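You operate a simulated robot arm through the tools that you are given. There is no shell and no other tool.

You are at the controls of a simulated two-armed robot. One attempt, no reset.

TASK
Turn the cold tap off, pull the plug, empty both mugs in the sink and stand them by the cooker.
Fine: the sink ends empty, the plug on the counter edge. Set down upright: green mug, red mug.
Where things are to end (x, y in the base frame): black drain plug within 6 cm of [59, 31]; green mug within 6 cm of [63, -14]; red mug within 6 cm of [70, -26].

It is judged by the outcome, as a careful person would: the job done as asked, and still so three seconds after it is handed in. It fails if anything else is knocked over, pushed out of place, dropped, spilled or broken.

THE ROBOT
Two 7-joint arms with three-finger grippers on one trunk that stands fixed in place. Base frame: the origin is at the foot of the trunk, x ahead of it, y to its left, z up; the work surface is at about z = 89. Lengths are in cm, angles in degrees, forces in N, time in s.
The left shoulder is at [7, 16.5, 116.3], the right one opposite. With the tool pointing down near the work surface each hand reaches from about 38 to 88 cm from the base axis, measured 20 degrees to its own side. Payload 3.91 kg a hand.
Tool frame (each hand has its own): the origin (TCP) lies between the finger pads and is the grasp point; the fingertips stand 3 cm ahead of it; z points along the fingers, y is the line along which they close. The gripper opens to 11.6 cm; its body begins 7.3 cm behind the TCP.
Orientation is that of the tool frame in the base frame, as [roll, pitch, yaw] about the fixed x, y, z axes, in that order (R = Rz(yaw) Ry(pitch) Rx(roll)). With the fingers straight down and closing along the base's y, the tool's x points along the base's -x, its y along +y and its z along -z.

THE INTERFACE
- The arms move only by the tool apply_moves. It takes "left_rows", "right_rows" or both (then of equal length, played together; a hand with none holds still); each is one flat list of numbers, 6 for each row, row after row: the shift along the base's x, y, z in units of 50 mm (1.0 is 50 mm), then the turn, a rotation vector about the base's x, y, z in units of 6 degrees (1.0 is 6 degrees). In form: [x, y, z, wx, wy, wz, x, y, z, wx, wy, wz, ...]. A call has 1 to 20 rows; each row shifts and turns the commanded pose from where the row before left it. "left_jaw" and "right_jaw" are, for a hand that has rows, the finger opening in mm, from 0 to 116, set as the call begins (left out, the last holds). A call with a number of a shift or a turn outside -1 to 1 is refused whole. Rows are played at 5 a second. More than 5 cm and 8.6 degrees between two rows, or a gripper value outside its range, and nothing of the call is played. Where a pose cannot be reached the arm comes as near as it can. A force on the tool above 40 N (or 10 N above the force at the start of the call, whichever is more), or a blocked arm, ends the call early, and 0.2 s more pass. The fingers move at their own pace (about 15.3 cm/s each) and stop on an object; they squeeze with about 43 N. The grip force told is the motor's: it shows also when the fingers shut on nothing. Time passes only in rows, and 0.2 s behind the last, so rows that do not move let the fingers close. The reply holds the time, the measured pose of the TCP, the force on the tool along the base axes, the opening and the grip force, in the units named above and with some noise, with the torque about the TCP (base axes, N m) and any sound that the robot's microphone picked up.
- Cameras (640 x 400 px; columns grow to the right, rows downward): "scene" is now at [13.53, 0.99, 148.42]; the picture's right is [0.31, -0.95, 0.00], its down [-0.53, -0.17, -0.83] and it looks along [0.79, 0.26, -0.55] (base axes); focal length 284 px, centre (320, 200). "left" rides on the left gripper at [7.5, 1.7, -8.8] in its tool frame; the picture's right is [-0.22, 0.97, 0.00], its down [-0.70, -0.16, -0.70] and it looks along [-0.68, -0.16, 0.71] (tool axes); focal length 247 px, centre (320, 200). "right" rides on the right gripper at [5.2, 5.6, -8.8] in its tool frame; the picture's right is [-0.73, 0.68, 0.00], its down [-0.49, -0.52, -0.70] and it looks along [-0.48, -0.51, 0.71] (tool axes); focal length 247 px, centre (320, 200). There is no depth. A picture from a camera that has moved, and an enlarged one, comes with that camera's place and axes in the base frame and with its lens. The place of the scene camera against the robot may be out by one fixed shift of up to 2.5 cm in any direction.
- get_image(camera): a new picture of that camera. The clock stands still meanwhile.
- lift_body(by): slides the trunk up (or, below 0, down) by that many cm; the arms and the scene camera ride with it, the base frame stays. It gives what a move gives, with no picture.
- aim_head(pan, tilt): turns the head with the scene camera to pan (to the left, within 86 degrees either way) and tilt (down, from -29 to 69), counted from straight ahead of the robot. It gives what a move gives.
- inspect(camera, box): a new picture of the part [left, top, right, bottom] of that camera's present view, enlarged. The clock stands still meanwhile.
- close_job(): hands the job in; it is judged then, once.

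Places have to be worked out from the pictures, the camera data and where the tool is seen. Open the grippers and draw the arms clear of the work before you hand the job in, unless the task says otherwise.

The tools are called after ">>>" as name(argument=value, ...) on one line, values as JSON. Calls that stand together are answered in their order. apply_moves: Moves the arms, as the interface text tells. Its arguments: {"type":"object","properties":{"left_rows":{"type":"array","items":{"type":"number"}},"left_jaw":{"type":"number"},"right_rows":{"type":"array","items":{"type":"number"}},"right_jaw":{"type":"number"}},"required":[]} The other tools are called the same way: lift_body (by) moves the trunk up or down; aim_head (pan, tilt) turns the head that bears the scene camera; get_image (camera) takes a picture; inspect (camera, box) takes an enlarged picture of a part of a camera's view; close_job () hands the job in.

At the start:

```text
t: 0.0
left_tool_pos: [58.23, 40.75, 123.28]
left_tool_rot: [180.0, 0.0, -179.9]
left_force: [-0.2, -0.2, 0.1]
left_ft_torque: [0.0, -0.05, 0.0]
left_finger_gap: 11.6
left_grip_force: 0.0
right_tool_pos: [65.05, -18.37, 119.25]
right_tool_rot: [179.9, -0.1, 180.0]
right_force: [0.0, -0.2, 0.9]
right_ft_torque: [-0.01, -0.02, 0.02]
right_finger_gap: 11.63
right_grip_force: 0.0
trunk travel left (down, up): [-70.0, 14.0]
head pan, tilt (commanded): [18.2, 33.6]
```

scene: 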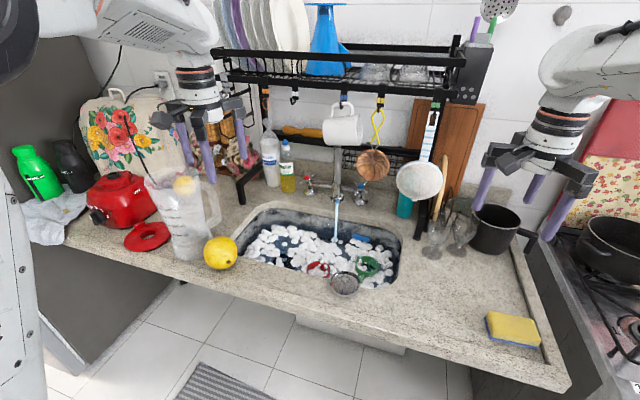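
right: 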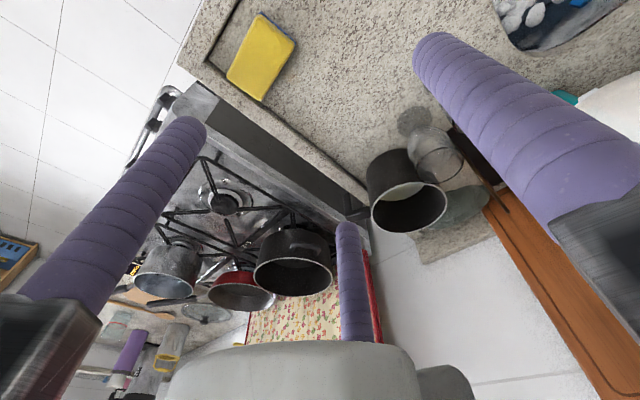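
left: 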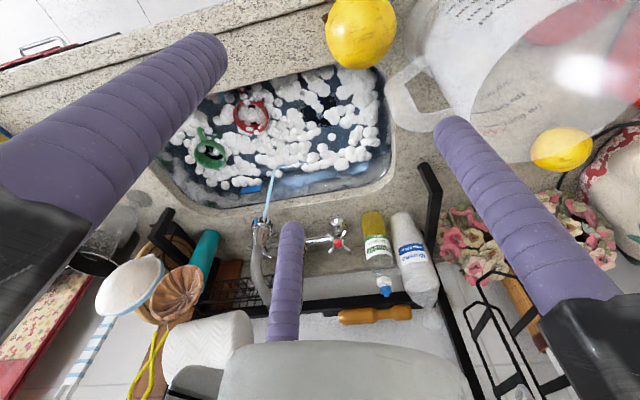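

I see a sink full of foam with a red and a green mug rim, taps behind it, and water running. I'll look closer at the sink, the taps and the counter by the cooker.

>>> inspect(camera="scene", box=[220, 160, 420, 310])

>>> inspect(camera="scene", box=[290, 150, 390, 220])

>>> inspect(camera="left", box=[140, 50, 420, 310])

>>> inspect(camera="scene", box=[390, 160, 590, 380])

```text
2.67 times, centred on (320, 235) of scene
camera zoom: at [13.53, 0.99, 148.42], right [0.31, -0.95, 0.0], down [-0.53, -0.17, -0.83], along [0.79, 0.26, -0.55], focal length 756 px, centre (320, 107)
```

zoom: 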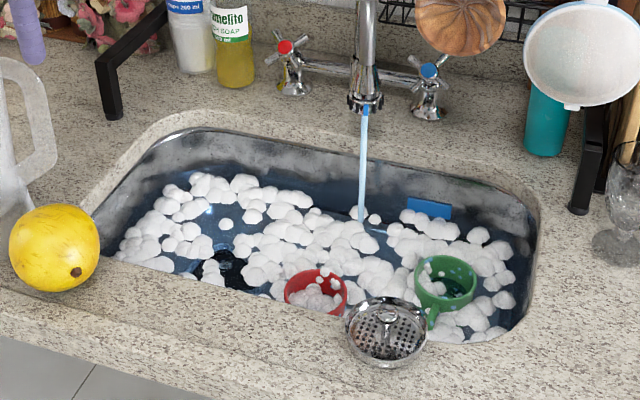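

```text
5.71 times, centred on (340, 185) of scene
camera zoom: at [13.53, 0.99, 148.42], right [0.31, -0.95, 0.0], down [-0.53, -0.17, -0.83], along [0.79, 0.26, -0.55], focal length 1621 px, centre (206, 286)
```

zoom: 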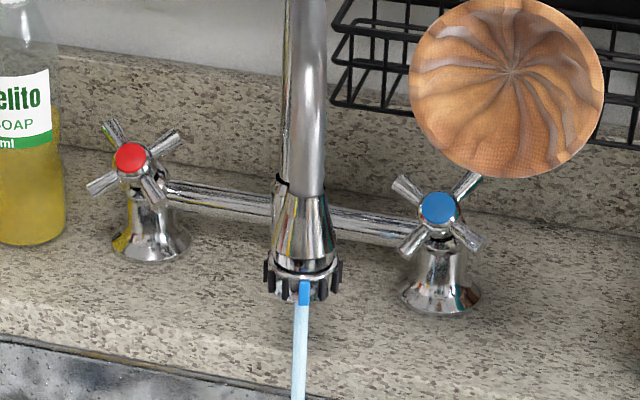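

```text
1.54 times, centred on (280, 180) of left
camera zoom: at [50.81, 42.38, 132.16], right [0.22, 0.97, 0.0], down [0.7, -0.16, 0.7], along [0.68, -0.16, -0.71], focal length 380 px, centre (382, 231)
```

zoom: 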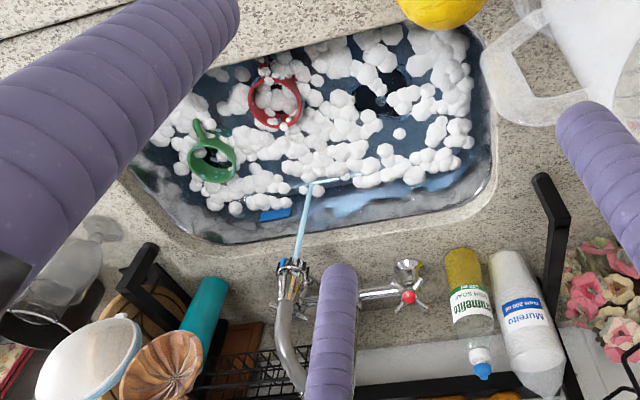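

```text
1.82 times, centred on (490, 270) of scene
camera zoom: at [13.53, 0.99, 148.42], right [0.31, -0.95, 0.0], down [-0.53, -0.17, -0.83], along [0.79, 0.26, -0.55], focal length 516 px, centre (11, 73)
```

zoom: 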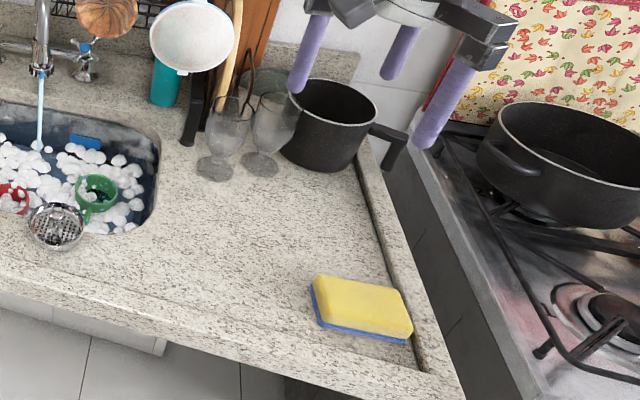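

Triangulating the first views puts the red mug rim near (72.5, 21, 79) and the green near (79, 7, 79). The plug looks to be near (78, 36.5, 71), the hot tap cap at (101, 35, 96) and the cold cap at about (101, 14.4, 96). I'll zoom in further on details.

>>> inspect(camera="scene", box=[340, 170, 380, 210])

>>> inspect(camera="scene", box=[240, 220, 340, 290])

>>> inspect(camera="scene", box=[310, 225, 410, 300])

>>> inspect(camera="left", box=[200, 70, 400, 190])

>>> inspect(camera="scene", box=[210, 0, 490, 210])

```text
10.00 times, centred on (360, 190) of scene
camera zoom: at [13.53, 0.99, 148.42], right [0.31, -0.95, 0.0], down [-0.53, -0.17, -0.83], along [0.79, 0.26, -0.55], focal length 2836 px, centre (-80, 300)
```

zoom: 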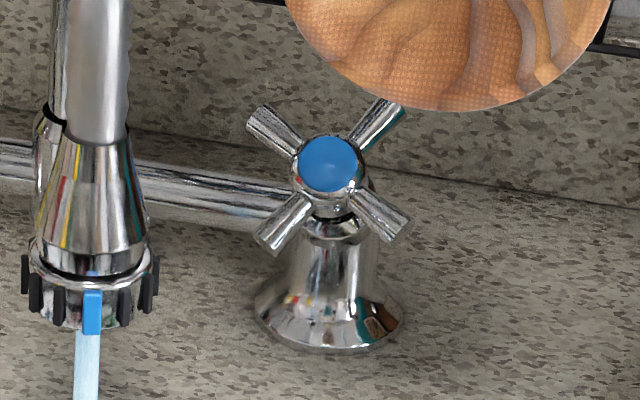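

```text
5.71 times, centred on (290, 255) of scene
camera zoom: at [13.53, 0.99, 148.42], right [0.31, -0.95, 0.0], down [-0.53, -0.17, -0.83], along [0.79, 0.26, -0.55], focal length 1621 px, centre (491, -114)
```

zoom: 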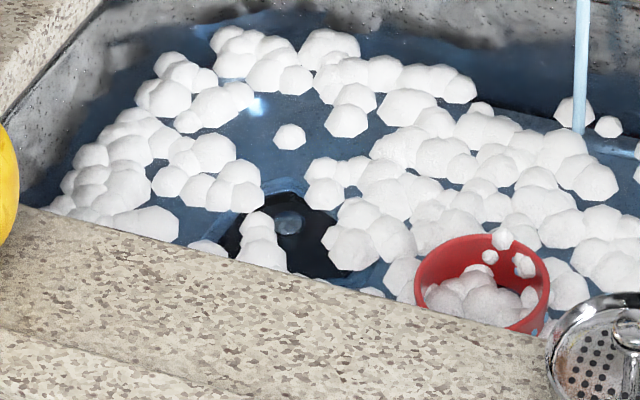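

```text
5.33 times, centred on (360, 262) of scene
camera zoom: at [13.53, 0.99, 148.42], right [0.31, -0.95, 0.0], down [-0.53, -0.17, -0.83], along [0.79, 0.26, -0.55], focal length 1513 px, centre (107, -133)
```

zoom: 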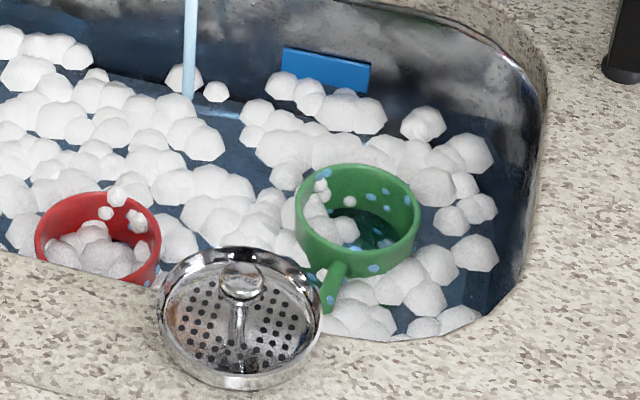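

```text
3.20 times, centred on (300, 130) of left
camera zoom: at [50.81, 42.38, 132.16], right [0.22, 0.97, 0.0], down [0.7, -0.16, 0.7], along [0.68, -0.16, -0.71], focal length 790 px, centre (384, 424)
```

zoom: 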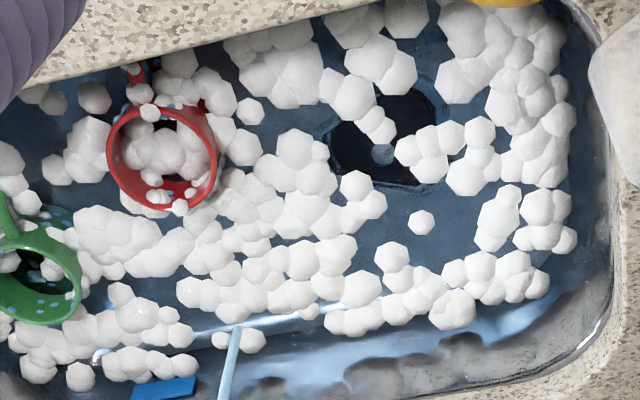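

```text
1.90 times, centred on (350, 105) of scene
camera zoom: at [13.53, 0.99, 148.42], right [0.31, -0.95, 0.0], down [-0.53, -0.17, -0.83], along [0.79, 0.26, -0.55], focal length 540 px, centre (263, 381)
```

zoom: 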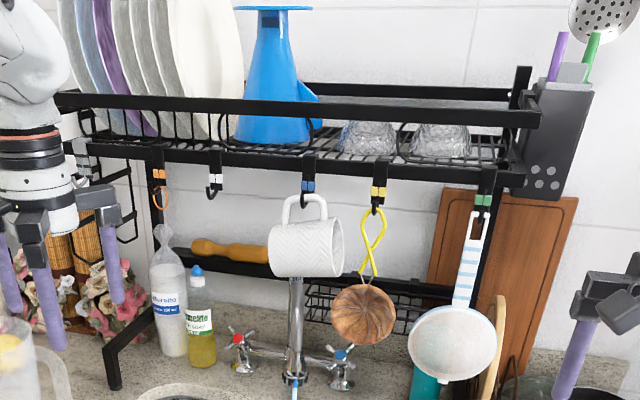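

The plug is a black disc with a knob under water near (78, 36, 73). The nozzle at about (90, 20, 95) and the hanging mould at about (85, 9, 113) limit the way in to the tap. Before planning I'll look at the shape of the hands, and test how the fingers close with the right hand where it is.

>>> apply_moves(right_rows=[0, 0, 0, 0, 0, 0, 0, 0, 0, 0, 0, 0, 0, 0, 0, 0, 0, 0], right_jaw=0)

>>> get_image(camera="right")

>>> inspect(camera="scene", box=[440, 0, 640, 250])

>>> inspect(camera="scene", box=[40, 0, 280, 200])

```text
t: 0.8
left_tool_pos: [58.25, 40.86, 123.33]
left_tool_rot: [-179.9, 0.0, 180.0]
left_force: [0.2, -1.1, -0.1]
left_ft_torque: [-0.01, 0.01, 0.03]
left_finger_gap: 11.59
left_grip_force: 0.0
right_tool_pos: [64.92, -18.47, 119.32]
right_tool_rot: [179.9, -0.1, -180.0]
right_force: [0.6, -0.2, 0.5]
right_ft_torque: [0.0, 0.01, -0.02]
right_finger_gap: 0.9
right_grip_force: 43.1
trunk travel left (down, up): [-70.0, 14.0]
head pan, tilt (commanded): [18.2, 33.6]
```

```text
taken
camera right: at [59.79, -12.69, 128.04], right [0.73, 0.68, 0.0], down [0.49, -0.52, 0.7], along [0.48, -0.51, -0.71], focal length 247 px, centre (320, 200)
```

right: 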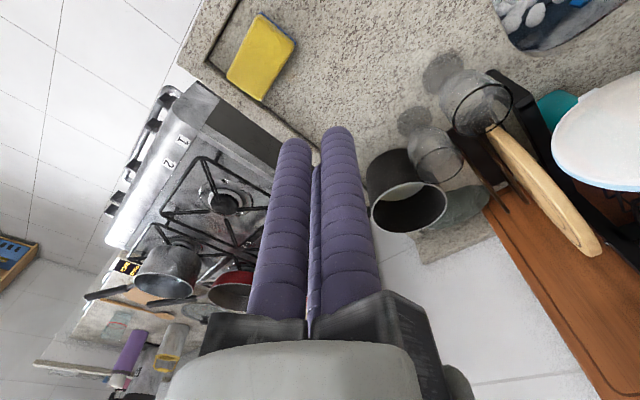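

```text
1.60 times, centred on (540, 125) of scene
camera zoom: at [13.53, 0.99, 148.42], right [0.31, -0.95, 0.0], down [-0.53, -0.17, -0.83], along [0.79, 0.26, -0.55], focal length 454 px, centre (-32, 320)
```

zoom: 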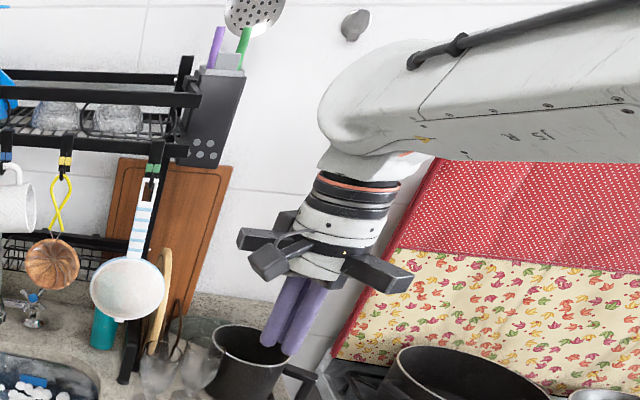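

```text
2.00 times, centred on (160, 100) of scene
camera zoom: at [13.53, 0.99, 148.42], right [0.31, -0.95, 0.0], down [-0.53, -0.17, -0.83], along [0.79, 0.26, -0.55], focal length 567 px, centre (640, 400)
```

zoom: 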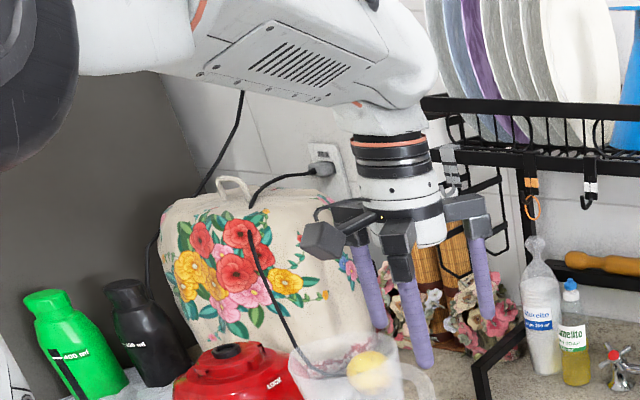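

All three fingers slide in together on rails spaced 120° apart, and they close to a narrow bundle. The tap is best reached by the right hand from the front right, pointing forward below the hanging mould, so I'll pitch the right hand forward over open space.

>>> apply_moves(right_rows=[0.07, 0.11, -0.13, 0, -0.952, 0, 0.07, 0.11, -0.13, 0, -0.952, 0, 0.07, 0.11, -0.13, 0, -0.952, 0, 0.07, 0.11, -0.13, 0, -0.952, 0, 0.07, 0.11, -0.13, 0, -0.952, 0, 0.07, 0.11, -0.13, 0, -0.952, 0, 0.07, 0.11, -0.13, 0, -0.952, 0, 0.07, 0.11, -0.13, 0, -0.952, 0, 0.07, 0.11, -0.13, 0, -0.952, 0, 0.07, 0.11, -0.13, 0, -0.952, 0, 0.07, 0.11, -0.13, 0, -0.952, 0, 0.07, 0.11, -0.13, 0, -0.952, 0, 0.07, 0.11, -0.13, 0, -0.952, 0, 0.07, 0.11, -0.13, 0, -0.952, 0])

>>> get_image(camera="scene")

>>> get_image(camera="right")

```text
t: 4.0
left_tool_pos: [58.21, 40.69, 123.33]
left_tool_rot: [-180.0, 0.0, 180.0]
left_force: [0.1, -0.5, -0.1]
left_ft_torque: [-0.01, 0.0, -0.02]
left_finger_gap: 11.57
left_grip_force: 0.1
right_tool_pos: [70.43, -12.14, 112.55]
right_tool_rot: [151.4, 80.1, 150.0]
right_force: [-0.2, -0.9, -0.8]
right_ft_torque: [0.02, 0.01, -0.01]
right_finger_gap: 0.9
right_grip_force: 42.5
trunk travel left (down, up): [-70.0, 14.0]
head pan, tilt (commanded): [18.2, 33.6]
stopped in row 14 (right hand): the arm was blocked; the commanded pose is now the measured one
```

```text
taken
camera scene: at [13.48, 0.98, 148.43], right [0.31, -0.95, 0.0], down [-0.53, -0.17, -0.83], along [0.79, 0.26, -0.55], focal length 284 px, centre (320, 200)
```

scene: 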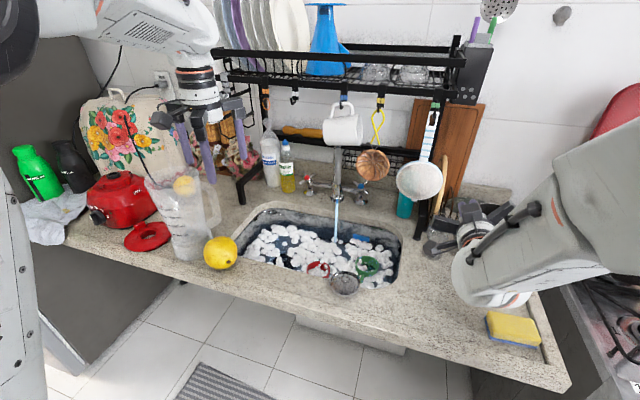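

```text
taken
camera right: at [61.07, -5.96, 109.21], right [0.13, 0.62, 0.78], down [-0.64, -0.55, 0.54], along [0.76, -0.56, 0.32], focal length 247 px, centre (320, 200)
```

right: 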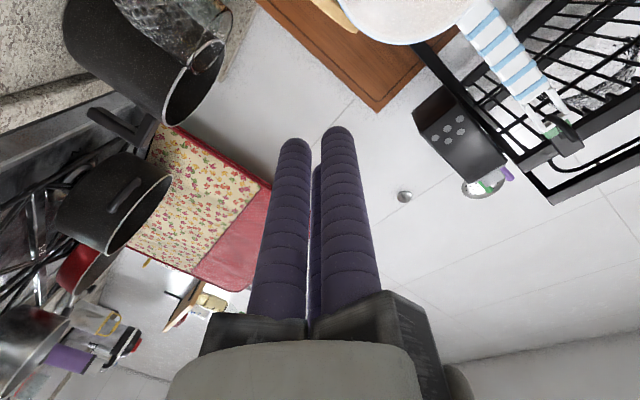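

The hand now points forward (tool z about [0.99, -0.02, -0.15]). It was blocked near the end, probably by a folded-wrist limit. I'll translate it toward the sink front and see whether it moves freely there.

>>> apply_moves(right_rows=[0.2, 0.5, -0.2, 0, 0, 0, 0.2, 0.5, -0.2, 0, 0, 0, 0.2, 0.5, -0.2, 0, 0, 0, 0.2, 0.5, -0.3, 0, 0, 0, 0.2, 0.4, -0.3, 0, 0, 0])

>>> get_image(camera="scene")

>>> get_image(camera="right")

```text
t: 5.4
left_tool_pos: [58.08, 40.71, 123.23]
left_tool_rot: [-180.0, 0.0, 179.9]
left_force: [-0.1, -0.1, -0.5]
left_ft_torque: [0.0, 0.0, -0.02]
left_finger_gap: 11.61
left_grip_force: 0.1
right_tool_pos: [76.94, -3.86, 108.97]
right_tool_rot: [132.6, 77.2, 127.8]
right_force: [0.2, -0.8, 0.8]
right_ft_torque: [0.01, -0.03, 0.0]
right_finger_gap: 0.91
right_grip_force: 42.9
trunk travel left (down, up): [-70.0, 14.0]
head pan, tilt (commanded): [18.2, 33.6]
stopped in row 5 (right hand): the arm was blocked; the commanded pose is now the measured one
```

```text
taken
camera scene: at [13.45, 0.96, 148.43], right [0.31, -0.95, 0.0], down [-0.53, -0.17, -0.83], along [0.79, 0.26, -0.55], focal length 284 px, centre (320, 200)
```

scene: 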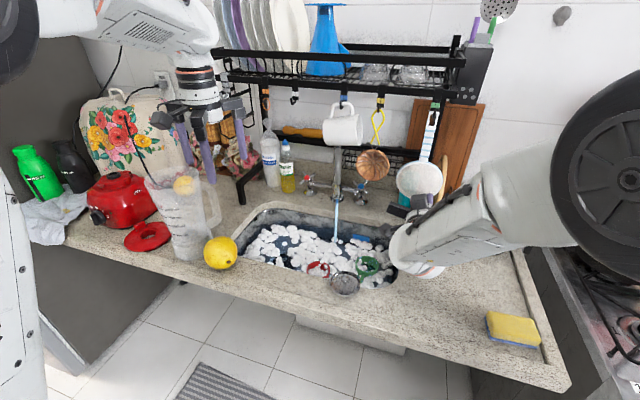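

```text
taken
camera right: at [67.92, 3.37, 106.0], right [0.16, 0.54, 0.83], down [-0.67, -0.55, 0.49], along [0.72, -0.63, 0.27], focal length 247 px, centre (320, 200)
```

right: 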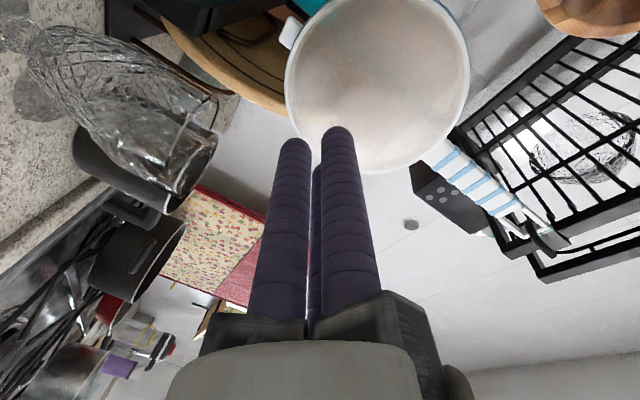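

The wrist seems limited because the forearm slopes down steeply while the tool is level. Lowering the trunk will flatten the forearm, so I'll lower it in steps and raise the hands back each time.

>>> lift_body(by=-8)

```text
t: 6.6
left_tool_pos: [58.18, 40.76, 115.26]
left_tool_rot: [-180.0, 0.0, 180.0]
left_force: [0.7, 0.0, -0.2]
left_ft_torque: [-0.01, -0.01, -0.01]
left_finger_gap: 11.59
left_grip_force: 0.0
right_tool_pos: [76.98, -3.75, 100.87]
right_tool_rot: [132.5, 77.3, 127.9]
right_force: [-0.4, -1.0, 0.0]
right_ft_torque: [-0.03, 0.05, 0.02]
right_finger_gap: 0.92
right_grip_force: 42.8
trunk travel left (down, up): [-62.0, 22.0]
head pan, tilt (commanded): [18.2, 33.6]
```

The trunk went down cleanly. Now I'll raise both hands back, easing the right one slightly back and yawing it left.

>>> apply_moves(right_rows=[-0.2, -0.1, 0.4, 0, 0, 0.6, -0.2, -0.1, 0.4, 0, 0, 0.6, -0.2, -0.1, 0.4, 0, 0, 0.6, -0.2, -0.1, 0.4, 0, 0, 0.6], left_rows=[0, 0, 0.5, 0, 0, 0, 0, 0, 0.5, 0, 0, 0, 0, 0, 0.5, 0, 0, 0, 0, 0, 0.5, 0, 0, 0])

```text
t: 7.6
left_tool_pos: [58.07, 40.71, 125.22]
left_tool_rot: [179.9, 0.1, -180.0]
left_force: [-0.9, -0.4, 0.5]
left_ft_torque: [0.07, -0.03, -0.02]
left_finger_gap: 11.6
left_grip_force: 0.0
right_tool_pos: [72.72, -5.53, 109.02]
right_tool_rot: [132.7, 77.4, 143.0]
right_force: [0.7, -0.2, 0.0]
right_ft_torque: [-0.01, 0.01, 0.0]
right_finger_gap: 0.89
right_grip_force: 43.1
trunk travel left (down, up): [-62.0, 22.0]
head pan, tilt (commanded): [18.2, 33.6]
```

That went freely. I'll lower the trunk again.

>>> lift_body(by=-9)

>>> apply_moves(right_rows=[-0.1, 0.0, 0.3, 0, 0, 0.5, -0.1, 0.0, 0.3, 0, 0, 0.5, -0.1, 0.0, 0.3, 0, 0, 0.5, -0.1, 0.0, 0.3, 0, 0, 0.5, -0.1, 0.0, 0.3, 0, 0, 0.5], left_rows=[0, 0, 0.4, 0, 0, 0, 0, 0, 0.4, 0, 0, 0, 0, 0, 0.4, 0, 0, 0, 0, 0, 0.4, 0, 0, 0, 0, 0, 0.4, 0, 0, 0])

>>> get_image(camera="scene")

>>> get_image(camera="right")

```text
t: 8.8
left_tool_pos: [58.13, 40.78, 116.05]
left_tool_rot: [-179.9, 0.0, 180.0]
left_force: [-0.3, -0.4, 0.7]
left_ft_torque: [-0.02, 0.0, -0.02]
left_finger_gap: 11.61
left_grip_force: 0.1
right_tool_pos: [72.8, -5.54, 99.89]
right_tool_rot: [133.0, 77.4, 143.1]
right_force: [0.0, 0.0, 0.4]
right_ft_torque: [-0.04, 0.01, -0.02]
right_finger_gap: 0.9
right_grip_force: 43.0
trunk travel left (down, up): [-53.0, 31.0]
head pan, tilt (commanded): [18.2, 33.6]
```

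```text
t: 10.0
left_tool_pos: [58.15, 40.73, 126.28]
left_tool_rot: [-179.9, 0.0, -180.0]
left_force: [0.0, 0.8, 0.5]
left_ft_torque: [0.0, 0.03, 0.04]
left_finger_gap: 11.64
left_grip_force: 0.1
right_tool_pos: [70.18, -5.34, 107.56]
right_tool_rot: [132.8, 77.4, 157.9]
right_force: [0.3, 0.0, 0.5]
right_ft_torque: [0.0, -0.02, 0.03]
right_finger_gap: 0.92
right_grip_force: 42.9
trunk travel left (down, up): [-53.0, 31.0]
head pan, tilt (commanded): [18.2, 33.6]
```

```text
taken
camera scene: at [13.51, 0.9, 131.42], right [0.31, -0.95, 0.0], down [-0.53, -0.17, -0.83], along [0.79, 0.26, -0.55], focal length 284 px, centre (320, 200)
```

scene: 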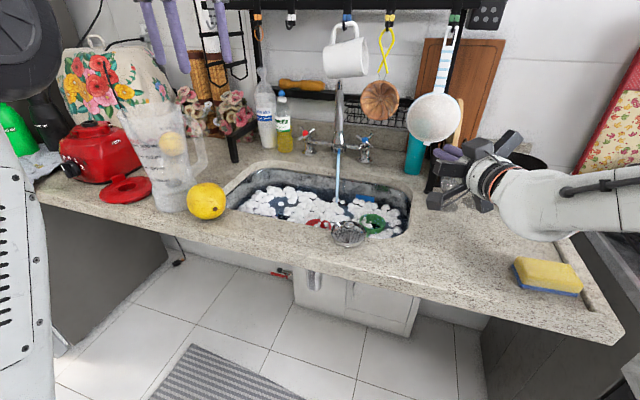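

```text
taken
camera right: at [58.99, -3.53, 104.61], right [-0.13, 0.55, 0.82], down [-0.31, -0.81, 0.49], along [0.94, -0.19, 0.28], focal length 247 px, centre (320, 200)
```

right: 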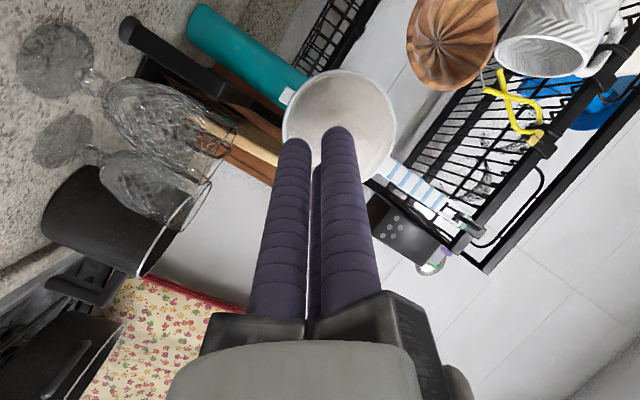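

The hand is now pointing forward-left (yaw 26°, pitch -8.5°) without strain, and the lower camera sees the tap better. I'll zoom in on the tap for its geometry.

>>> inspect(camera="scene", box=[335, 120, 395, 170])

>>> inspect(camera="scene", box=[290, 60, 510, 220])

>>> inspect(camera="scene", box=[280, 115, 340, 165])

```text
8.00 times, centred on (365, 145) of scene
camera zoom: at [13.51, 0.9, 131.42], right [0.31, -0.95, 0.0], down [-0.53, -0.17, -0.83], along [0.79, 0.26, -0.55], focal length 2269 px, centre (-40, 640)
```

zoom: 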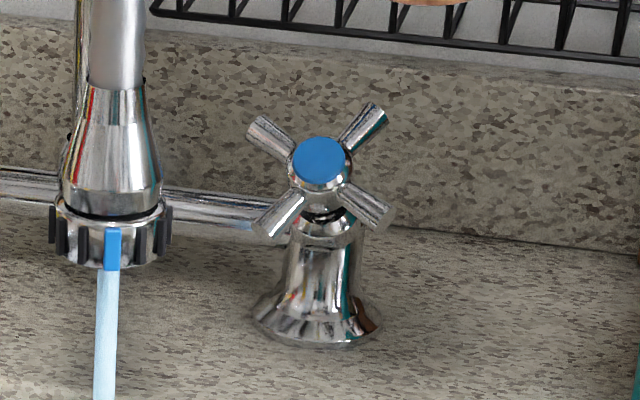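

```text
2.50 times, centred on (400, 140) of scene
camera zoom: at [13.51, 0.9, 131.42], right [0.31, -0.95, 0.0], down [-0.53, -0.17, -0.83], along [0.79, 0.26, -0.55], focal length 709 px, centre (120, 350)
```

zoom: 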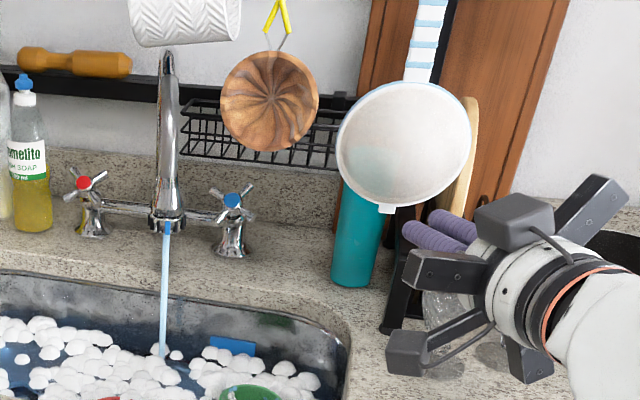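

```text
8.00 times, centred on (310, 140) of scene
camera zoom: at [13.51, 0.9, 131.42], right [0.31, -0.95, 0.0], down [-0.53, -0.17, -0.83], along [0.79, 0.26, -0.55], focal length 2269 px, centre (400, 680)
```

zoom: 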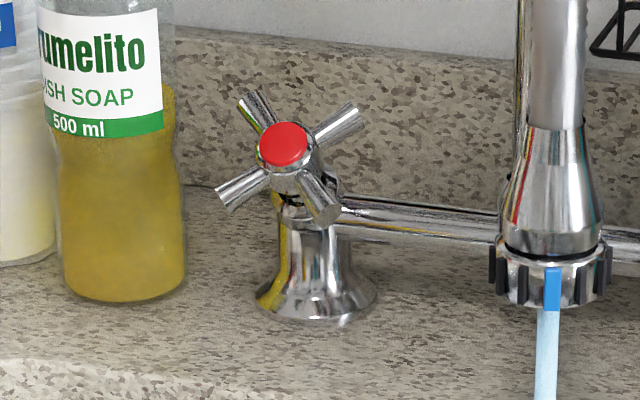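

From two heights I estimate the handle axis tilts about 50° up toward the robot. The cap is near (100.3, 14.3, 96.8) and the spokes are about 3.2 cm long. I'll roll the right hand so one rail points up and the lower side stays clear of the counter.

>>> apply_moves(right_rows=[0, 0, 0, 0.89, 0.43, -0.148, 0, 0, 0, 0.89, 0.43, -0.148, 0, 0, 0, 0.89, 0.43, -0.148, 0, 0, 0, 0.89, 0.43, -0.148, 0, 0, 0, 0.89, 0.43, -0.148, 0, 0, 0, 0.89, 0.43, -0.148, 0, 0, 0, 0.89, 0.43, -0.148, 0, 0, 0, 0.89, 0.43, -0.148, 0, 0, 0, 0.89, 0.43, -0.148, 0, 0, 0, 0.89, 0.43, -0.148, 0, 0, 0, 0.89, 0.43, -0.148, 0, 0, 0, 0.89, 0.43, -0.148, 0, 0, 0, 0.89, 0.43, -0.148], right_jaw=0)

>>> get_image(camera="right")

>>> get_image(camera="scene")

```text
t: 12.8
left_tool_pos: [58.1, 40.75, 126.01]
left_tool_rot: [-180.0, 0.0, -180.0]
left_force: [-0.1, -0.2, -0.3]
left_ft_torque: [0.01, -0.02, 0.01]
left_finger_gap: 11.59
left_grip_force: 0.1
right_tool_pos: [70.4, -5.38, 107.42]
right_tool_rot: [98.6, 2.6, 116.2]
right_force: [0.4, -0.5, -0.7]
right_ft_torque: [0.0, -0.02, -0.03]
right_finger_gap: 0.91
right_grip_force: 42.6
trunk travel left (down, up): [-53.0, 31.0]
head pan, tilt (commanded): [18.2, 33.6]
```

```text
taken
camera right: at [60.82, -3.78, 114.02], right [0.4, -0.58, 0.71], down [-0.47, -0.79, -0.39], along [0.79, -0.17, -0.59], focal length 247 px, centre (320, 200)
```

right: 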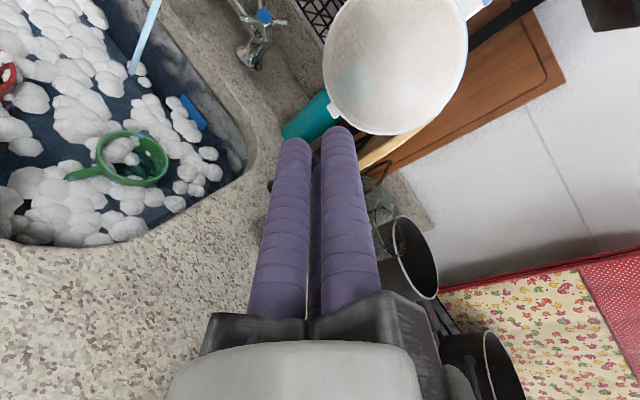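

```text
taken
camera scene: at [13.54, 0.95, 131.42], right [0.31, -0.95, 0.0], down [-0.53, -0.17, -0.83], along [0.79, 0.26, -0.55], focal length 284 px, centre (320, 200)
```

scene: 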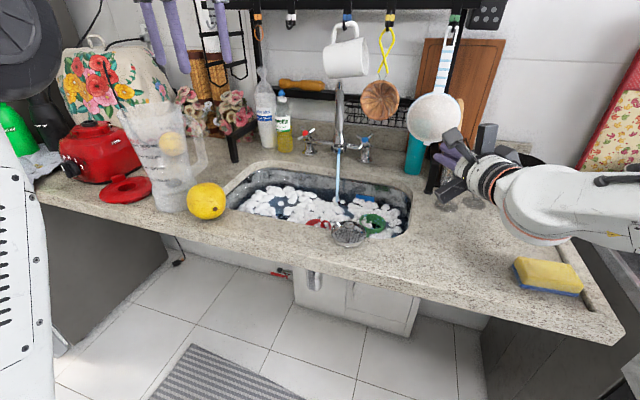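

The roll worked. Cross-checking the left and right wrist cameras shows the scene camera reads about 1.9 cm too low in y. Corrected, the cold cap is near (97.3, 15.6, 98.1), the nozzle near (87, 21.4, 96.6), the mug rims near z = 82 and the mould bottom near z = 109.5. I'll look at the hand and at the tap from the right camera.

>>> inspect(camera="scene", box=[390, 90, 570, 240])

>>> inspect(camera="right", box=[120, 0, 360, 150])

```text
2.67 times, centred on (480, 165) of scene
camera zoom: at [13.54, 0.95, 131.42], right [0.31, -0.95, 0.0], down [-0.53, -0.17, -0.83], along [0.79, 0.26, -0.55], focal length 756 px, centre (-107, 293)
```

zoom: 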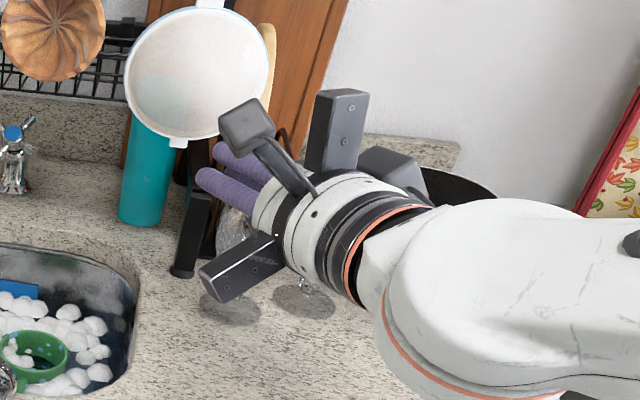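

```text
2.67 times, centred on (240, 75) of right
camera zoom: at [60.82, -3.78, 114.02], right [0.4, -0.58, 0.71], down [-0.47, -0.79, -0.39], along [0.79, -0.17, -0.59], focal length 659 px, centre (533, 533)
```

zoom: 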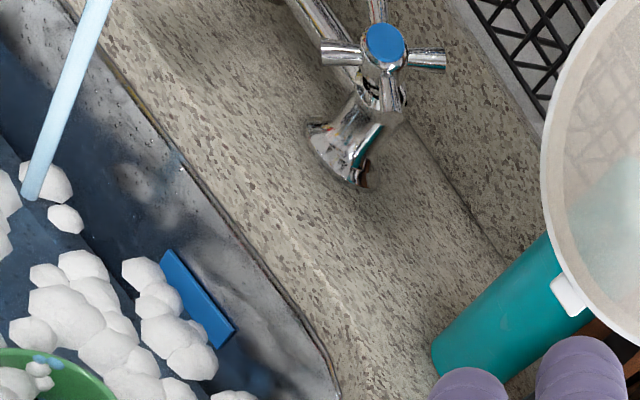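

The geometry looks workable: I'll use the lower-left finger, pushing down on the tap's right-hand spoke. First I'll bring the hand to a staging point in front of the rack with less yaw.

>>> apply_moves(right_rows=[0.23, 0.47, -0.37, 0.05, -0.14, -0.575, 0.23, 0.47, -0.37, 0.05, -0.14, -0.575, 0.23, 0.47, -0.37, 0.05, -0.14, -0.575, 0.23, 0.47, -0.37, 0.05, -0.14, -0.575], right_jaw=35)

>>> get_image(camera="right")

>>> get_image(camera="scene")

```text
t: 13.8
left_tool_pos: [58.1, 40.88, 125.98]
left_tool_rot: [-180.0, -0.1, -180.0]
left_force: [-0.5, 0.7, -0.7]
left_ft_torque: [-0.02, 0.0, 0.02]
left_finger_gap: 11.61
left_grip_force: 0.0
right_tool_pos: [74.99, 4.38, 99.81]
right_tool_rot: [95.1, 2.6, 102.3]
right_force: [0.4, 0.1, 0.3]
right_ft_torque: [-0.02, 0.0, -0.04]
right_finger_gap: 3.49
right_grip_force: 0.0
trunk travel left (down, up): [-53.0, 31.0]
head pan, tilt (commanded): [18.2, 33.6]
```

```text
taken
camera right: at [65.7, 8.1, 105.87], right [0.21, -0.67, 0.71], down [-0.62, -0.65, -0.44], along [0.76, -0.35, -0.55], focal length 247 px, centre (320, 200)
```

right: 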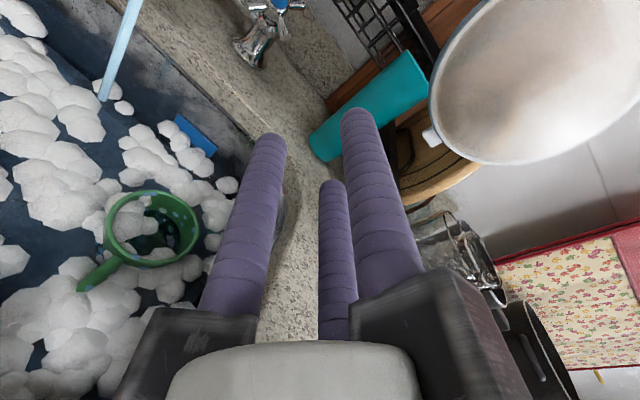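

```text
taken
camera scene: at [13.63, 1.16, 131.41], right [0.31, -0.95, 0.0], down [-0.53, -0.17, -0.83], along [0.79, 0.26, -0.56], focal length 284 px, centre (320, 200)
```

scene: 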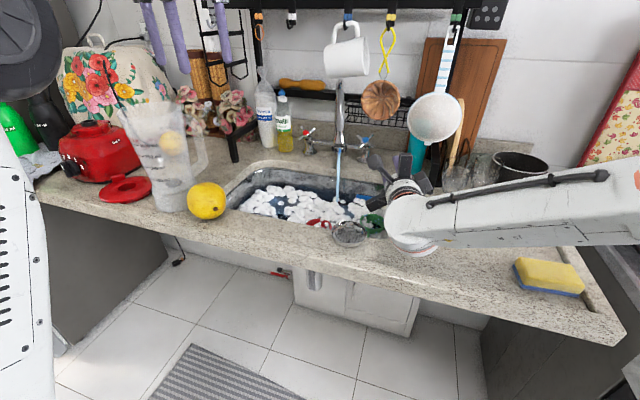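

The fingers are now open to 3.5 cm and the tap is visible at the top of the right view. I'll zoom in for an accurate fix.

>>> inspect(camera="right", box=[200, 0, 360, 110])

>>> inspect(camera="scene", box=[290, 60, 490, 220])

```text
3.64 times, centred on (280, 55) of right
camera zoom: at [65.7, 8.1, 105.87], right [0.21, -0.67, 0.71], down [-0.62, -0.65, -0.44], along [0.76, -0.35, -0.55], focal length 898 px, centre (466, 727)
```

zoom: 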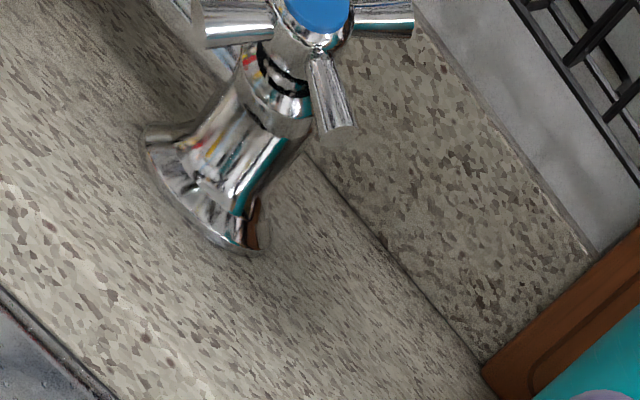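

```text
2.50 times, centred on (390, 140) of scene
camera zoom: at [13.63, 1.16, 131.41], right [0.31, -0.95, 0.0], down [-0.53, -0.17, -0.83], along [0.79, 0.26, -0.56], focal length 709 px, centre (145, 350)
```

zoom: 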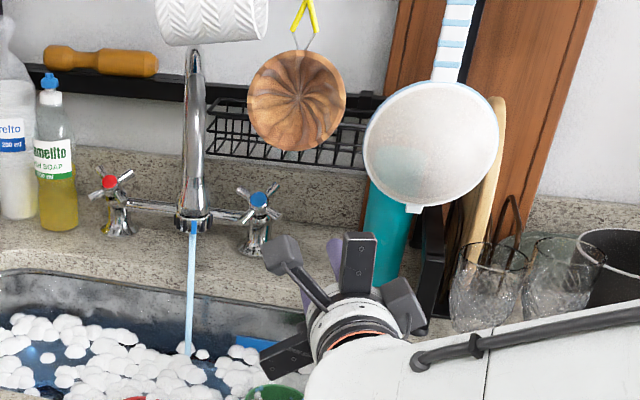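

Two right-camera fixes agree on the cap at (99.0, 15.9, 97.25), and the predicted spoke tips match the picture within half a centimetre. The contact fingertip is at (77.3, 7.3, 98.0), and I'll advance it to about (95, 12, 95.5), passing under the mould.

>>> apply_moves(right_rows=[0.4, 0.13, -0.2, 0, 0, 0, 0.6, 0.15, -0.15, 0, 0, 0, 0.6, 0.15, -0.1, 0, 0, 0, 0.6, 0.15, -0.05, 0, 0, 0, 0.6, 0.15, 0, 0, 0, 0, 0.5, 0.13, 0, 0, 0, 0])

>>> get_image(camera="right")

>>> inspect(camera="scene", box=[290, 60, 490, 220])

```text
t: 15.2
left_tool_pos: [58.22, 40.77, 126.04]
left_tool_rot: [180.0, -0.2, -180.0]
left_force: [-1.0, 0.3, -1.0]
left_ft_torque: [0.0, 0.04, 0.04]
left_finger_gap: 11.58
left_grip_force: 0.1
right_tool_pos: [91.53, 8.24, 97.39]
right_tool_rot: [95.1, 2.8, 102.2]
right_force: [-0.4, -0.6, -0.6]
right_ft_torque: [0.02, -0.03, 0.01]
right_finger_gap: 3.51
right_grip_force: 0.0
trunk travel left (down, up): [-53.0, 31.0]
head pan, tilt (commanded): [18.2, 33.6]
```

```text
taken
camera right: at [82.23, 12.0, 103.47], right [0.21, -0.67, 0.71], down [-0.62, -0.65, -0.43], along [0.76, -0.35, -0.55], focal length 247 px, centre (320, 200)
```

right: 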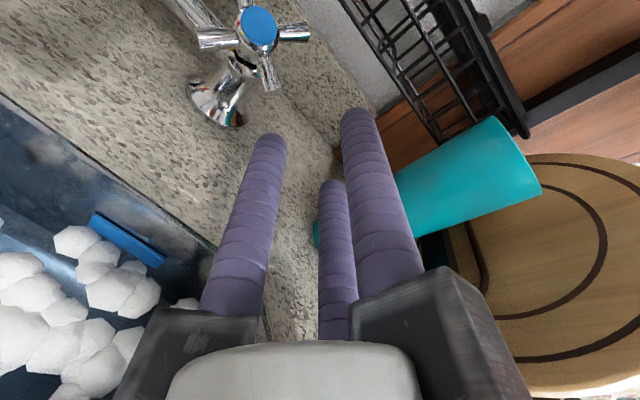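

```text
2.50 times, centred on (390, 140) of scene
camera zoom: at [13.62, 1.03, 131.41], right [0.31, -0.95, 0.0], down [-0.53, -0.17, -0.83], along [0.79, 0.26, -0.55], focal length 709 px, centre (145, 350)
```

zoom: 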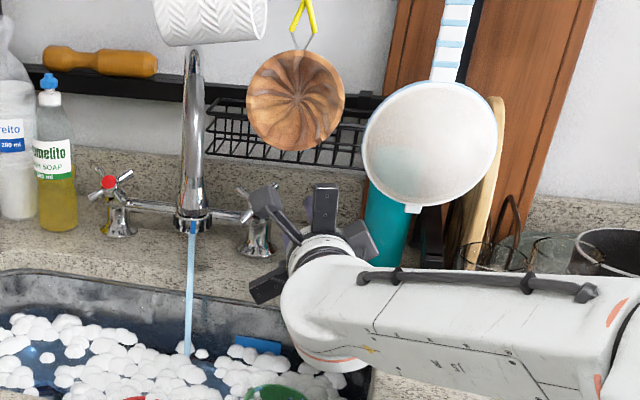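

The approach was smooth with no contact. I'll zoom in on the tap from the right camera.

>>> inspect(camera="right", box=[170, 0, 350, 150])

```text
2.67 times, centred on (260, 75) of right
camera zoom: at [82.23, 12.0, 103.47], right [0.21, -0.67, 0.71], down [-0.62, -0.65, -0.43], along [0.76, -0.35, -0.55], focal length 659 px, centre (480, 533)
```

zoom: 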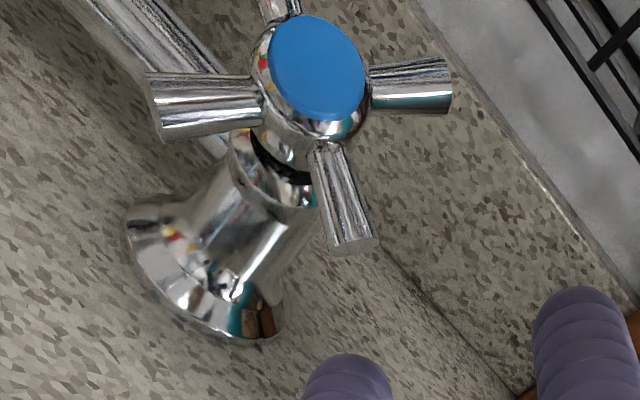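

The tap model still holds (cap about (99, 16, 97.3), lower-right spoke tip about (98.2, 13.3, 95.2)). I'll slide the contact finger in above that spoke, to tip (100, 13, 96.8).

>>> apply_moves(right_rows=[0.3, 0.1, 0.14, 0, 0, 0, 0.45, 0.13, 0.08, 0, 0, 0, 0.48, 0.13, 0.02, 0, 0, 0])

>>> inspect(camera="right", box=[170, 20, 410, 220])

>>> inspect(camera="scene", box=[320, 100, 430, 190])

```text
t: 16.0
left_tool_pos: [58.15, 40.88, 126.14]
left_tool_rot: [-180.0, 0.0, 180.0]
left_force: [-0.4, -0.6, 0.2]
left_ft_torque: [-0.02, 0.04, 0.03]
left_finger_gap: 11.61
left_grip_force: 0.0
right_tool_pos: [97.44, 10.25, 98.74]
right_tool_rot: [95.1, 2.7, 102.3]
right_force: [1.1, -0.7, -0.5]
right_ft_torque: [-0.03, 0.0, 0.01]
right_finger_gap: 3.55
right_grip_force: 0.0
trunk travel left (down, up): [-53.0, 31.0]
head pan, tilt (commanded): [18.2, 33.6]
```

```text
2.00 times, centred on (290, 120) of right
camera zoom: at [88.14, 13.98, 104.8], right [0.21, -0.67, 0.71], down [-0.62, -0.65, -0.44], along [0.76, -0.35, -0.55], focal length 494 px, centre (380, 360)
```

zoom: 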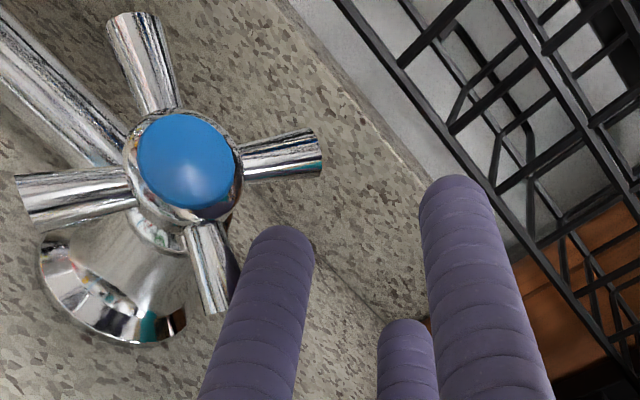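

```text
4.44 times, centred on (375, 145) of scene
camera zoom: at [13.61, 1.08, 131.41], right [0.31, -0.95, 0.0], down [-0.53, -0.17, -0.83], along [0.79, 0.26, -0.55], focal length 1260 px, centre (76, 444)
```

zoom: 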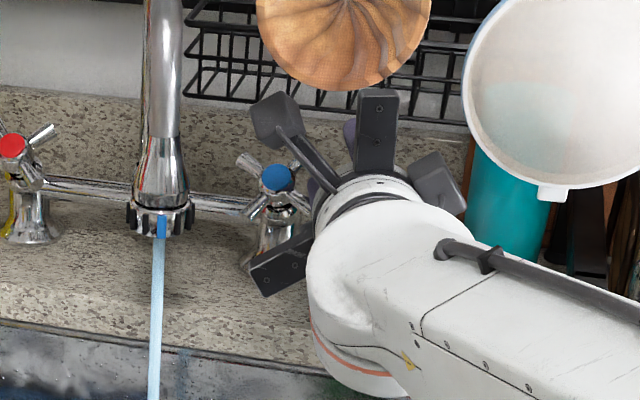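

The finger sits between the upper-right and lower-right spokes, just above the lower-right one. I'll push down and around to turn the handle clockwise.

>>> apply_moves(right_rows=[0.06, 0.02, -0.1, 0, 0, 0, -0.06, 0.06, -0.14, 0, 0, 0, -0.08, 0.08, -0.1, 0, 0, 0])

>>> inspect(camera="right", box=[170, 20, 410, 220])

>>> inspect(camera="scene", box=[320, 100, 430, 190])

```text
t: 16.8
left_tool_pos: [58.06, 40.57, 126.14]
left_tool_rot: [179.9, 0.0, 179.9]
left_force: [0.1, -0.7, 1.6]
left_ft_torque: [0.01, 0.01, 0.01]
left_finger_gap: 11.6
left_grip_force: 0.0
right_tool_pos: [97.3, 10.32, 97.4]
right_tool_rot: [94.8, 2.7, 101.9]
right_force: [4.5, -8.3, 9.6]
right_ft_torque: [0.16, -0.16, -0.17]
right_finger_gap: 2.87
right_grip_force: 0.0
trunk travel left (down, up): [-53.0, 31.0]
head pan, tilt (commanded): [18.2, 33.6]
```

```text
2.00 times, centred on (290, 120) of right
camera zoom: at [87.91, 14.18, 103.47], right [0.2, -0.67, 0.71], down [-0.62, -0.65, -0.44], along [0.76, -0.35, -0.55], focal length 494 px, centre (380, 360)
```

zoom: 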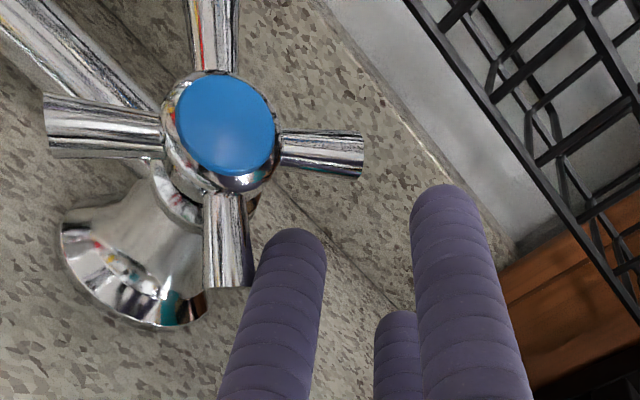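

```text
4.44 times, centred on (375, 145) of scene
camera zoom: at [13.45, 0.82, 131.45], right [0.31, -0.95, 0.0], down [-0.53, -0.17, -0.83], along [0.79, 0.26, -0.55], focal length 1260 px, centre (76, 444)
```

zoom: 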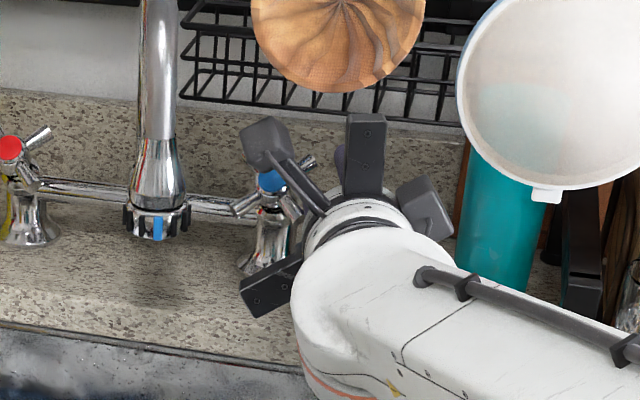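

The water stream has stopped after about 15-20° of rotation. I'll check the nozzle closely.

>>> inspect(camera="scene", box=[320, 110, 370, 220])

>>> get_image(camera="scene")

```text
3.64 times, centred on (345, 165) of scene
camera zoom: at [13.45, 0.82, 131.45], right [0.31, -0.95, 0.0], down [-0.53, -0.17, -0.83], along [0.79, 0.26, -0.55], focal length 1031 px, centre (229, 327)
```

zoom: 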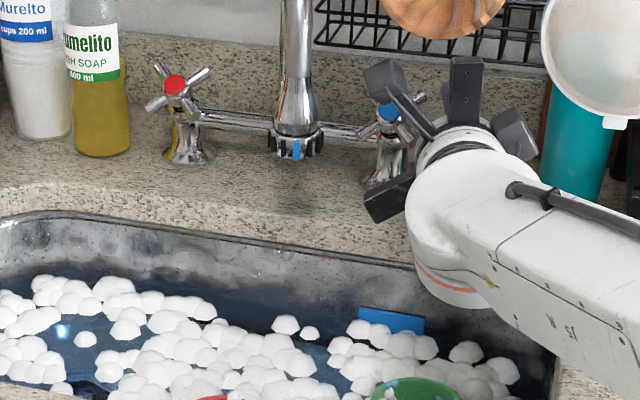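

```text
taken
camera scene: at [13.45, 0.82, 131.45], right [0.31, -0.95, 0.0], down [-0.53, -0.17, -0.83], along [0.79, 0.26, -0.55], focal length 284 px, centre (320, 200)
```

scene: 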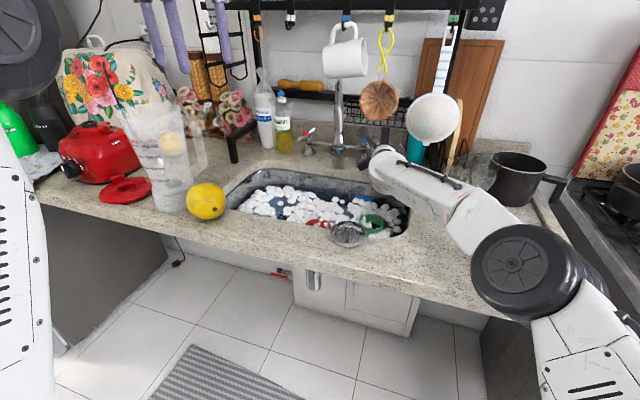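

The water is fully off. I'll give the handle a little more clockwise push so it is firmly closed, then check the force.

>>> apply_moves(right_rows=[-0.06, 0.06, -0.1, 0, 0, 0, -0.08, 0.08, -0.08, 0, 0, 0])

>>> inspect(camera="right", box=[170, 20, 410, 220])

```text
t: 17.4
left_tool_pos: [58.06, 40.31, 126.3]
left_tool_rot: [179.7, 0.0, 179.9]
left_force: [0.0, 0.6, 0.5]
left_ft_torque: [0.01, -0.01, -0.01]
left_finger_gap: 11.61
left_grip_force: 0.0
right_tool_pos: [96.63, 10.54, 96.72]
right_tool_rot: [94.6, 2.4, 101.6]
right_force: [11.4, -28.5, 15.9]
right_ft_torque: [0.06, -0.48, -0.54]
right_finger_gap: 1.8
right_grip_force: 0.1
trunk travel left (down, up): [-53.0, 31.0]
head pan, tilt (commanded): [18.2, 33.6]
```

```text
2.00 times, centred on (290, 120) of right
camera zoom: at [87.33, 14.35, 102.7], right [0.19, -0.68, 0.71], down [-0.62, -0.64, -0.44], along [0.76, -0.36, -0.55], focal length 494 px, centre (380, 360)
```

zoom: 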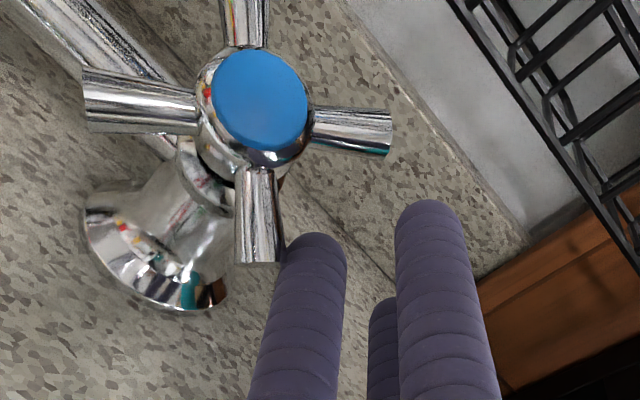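

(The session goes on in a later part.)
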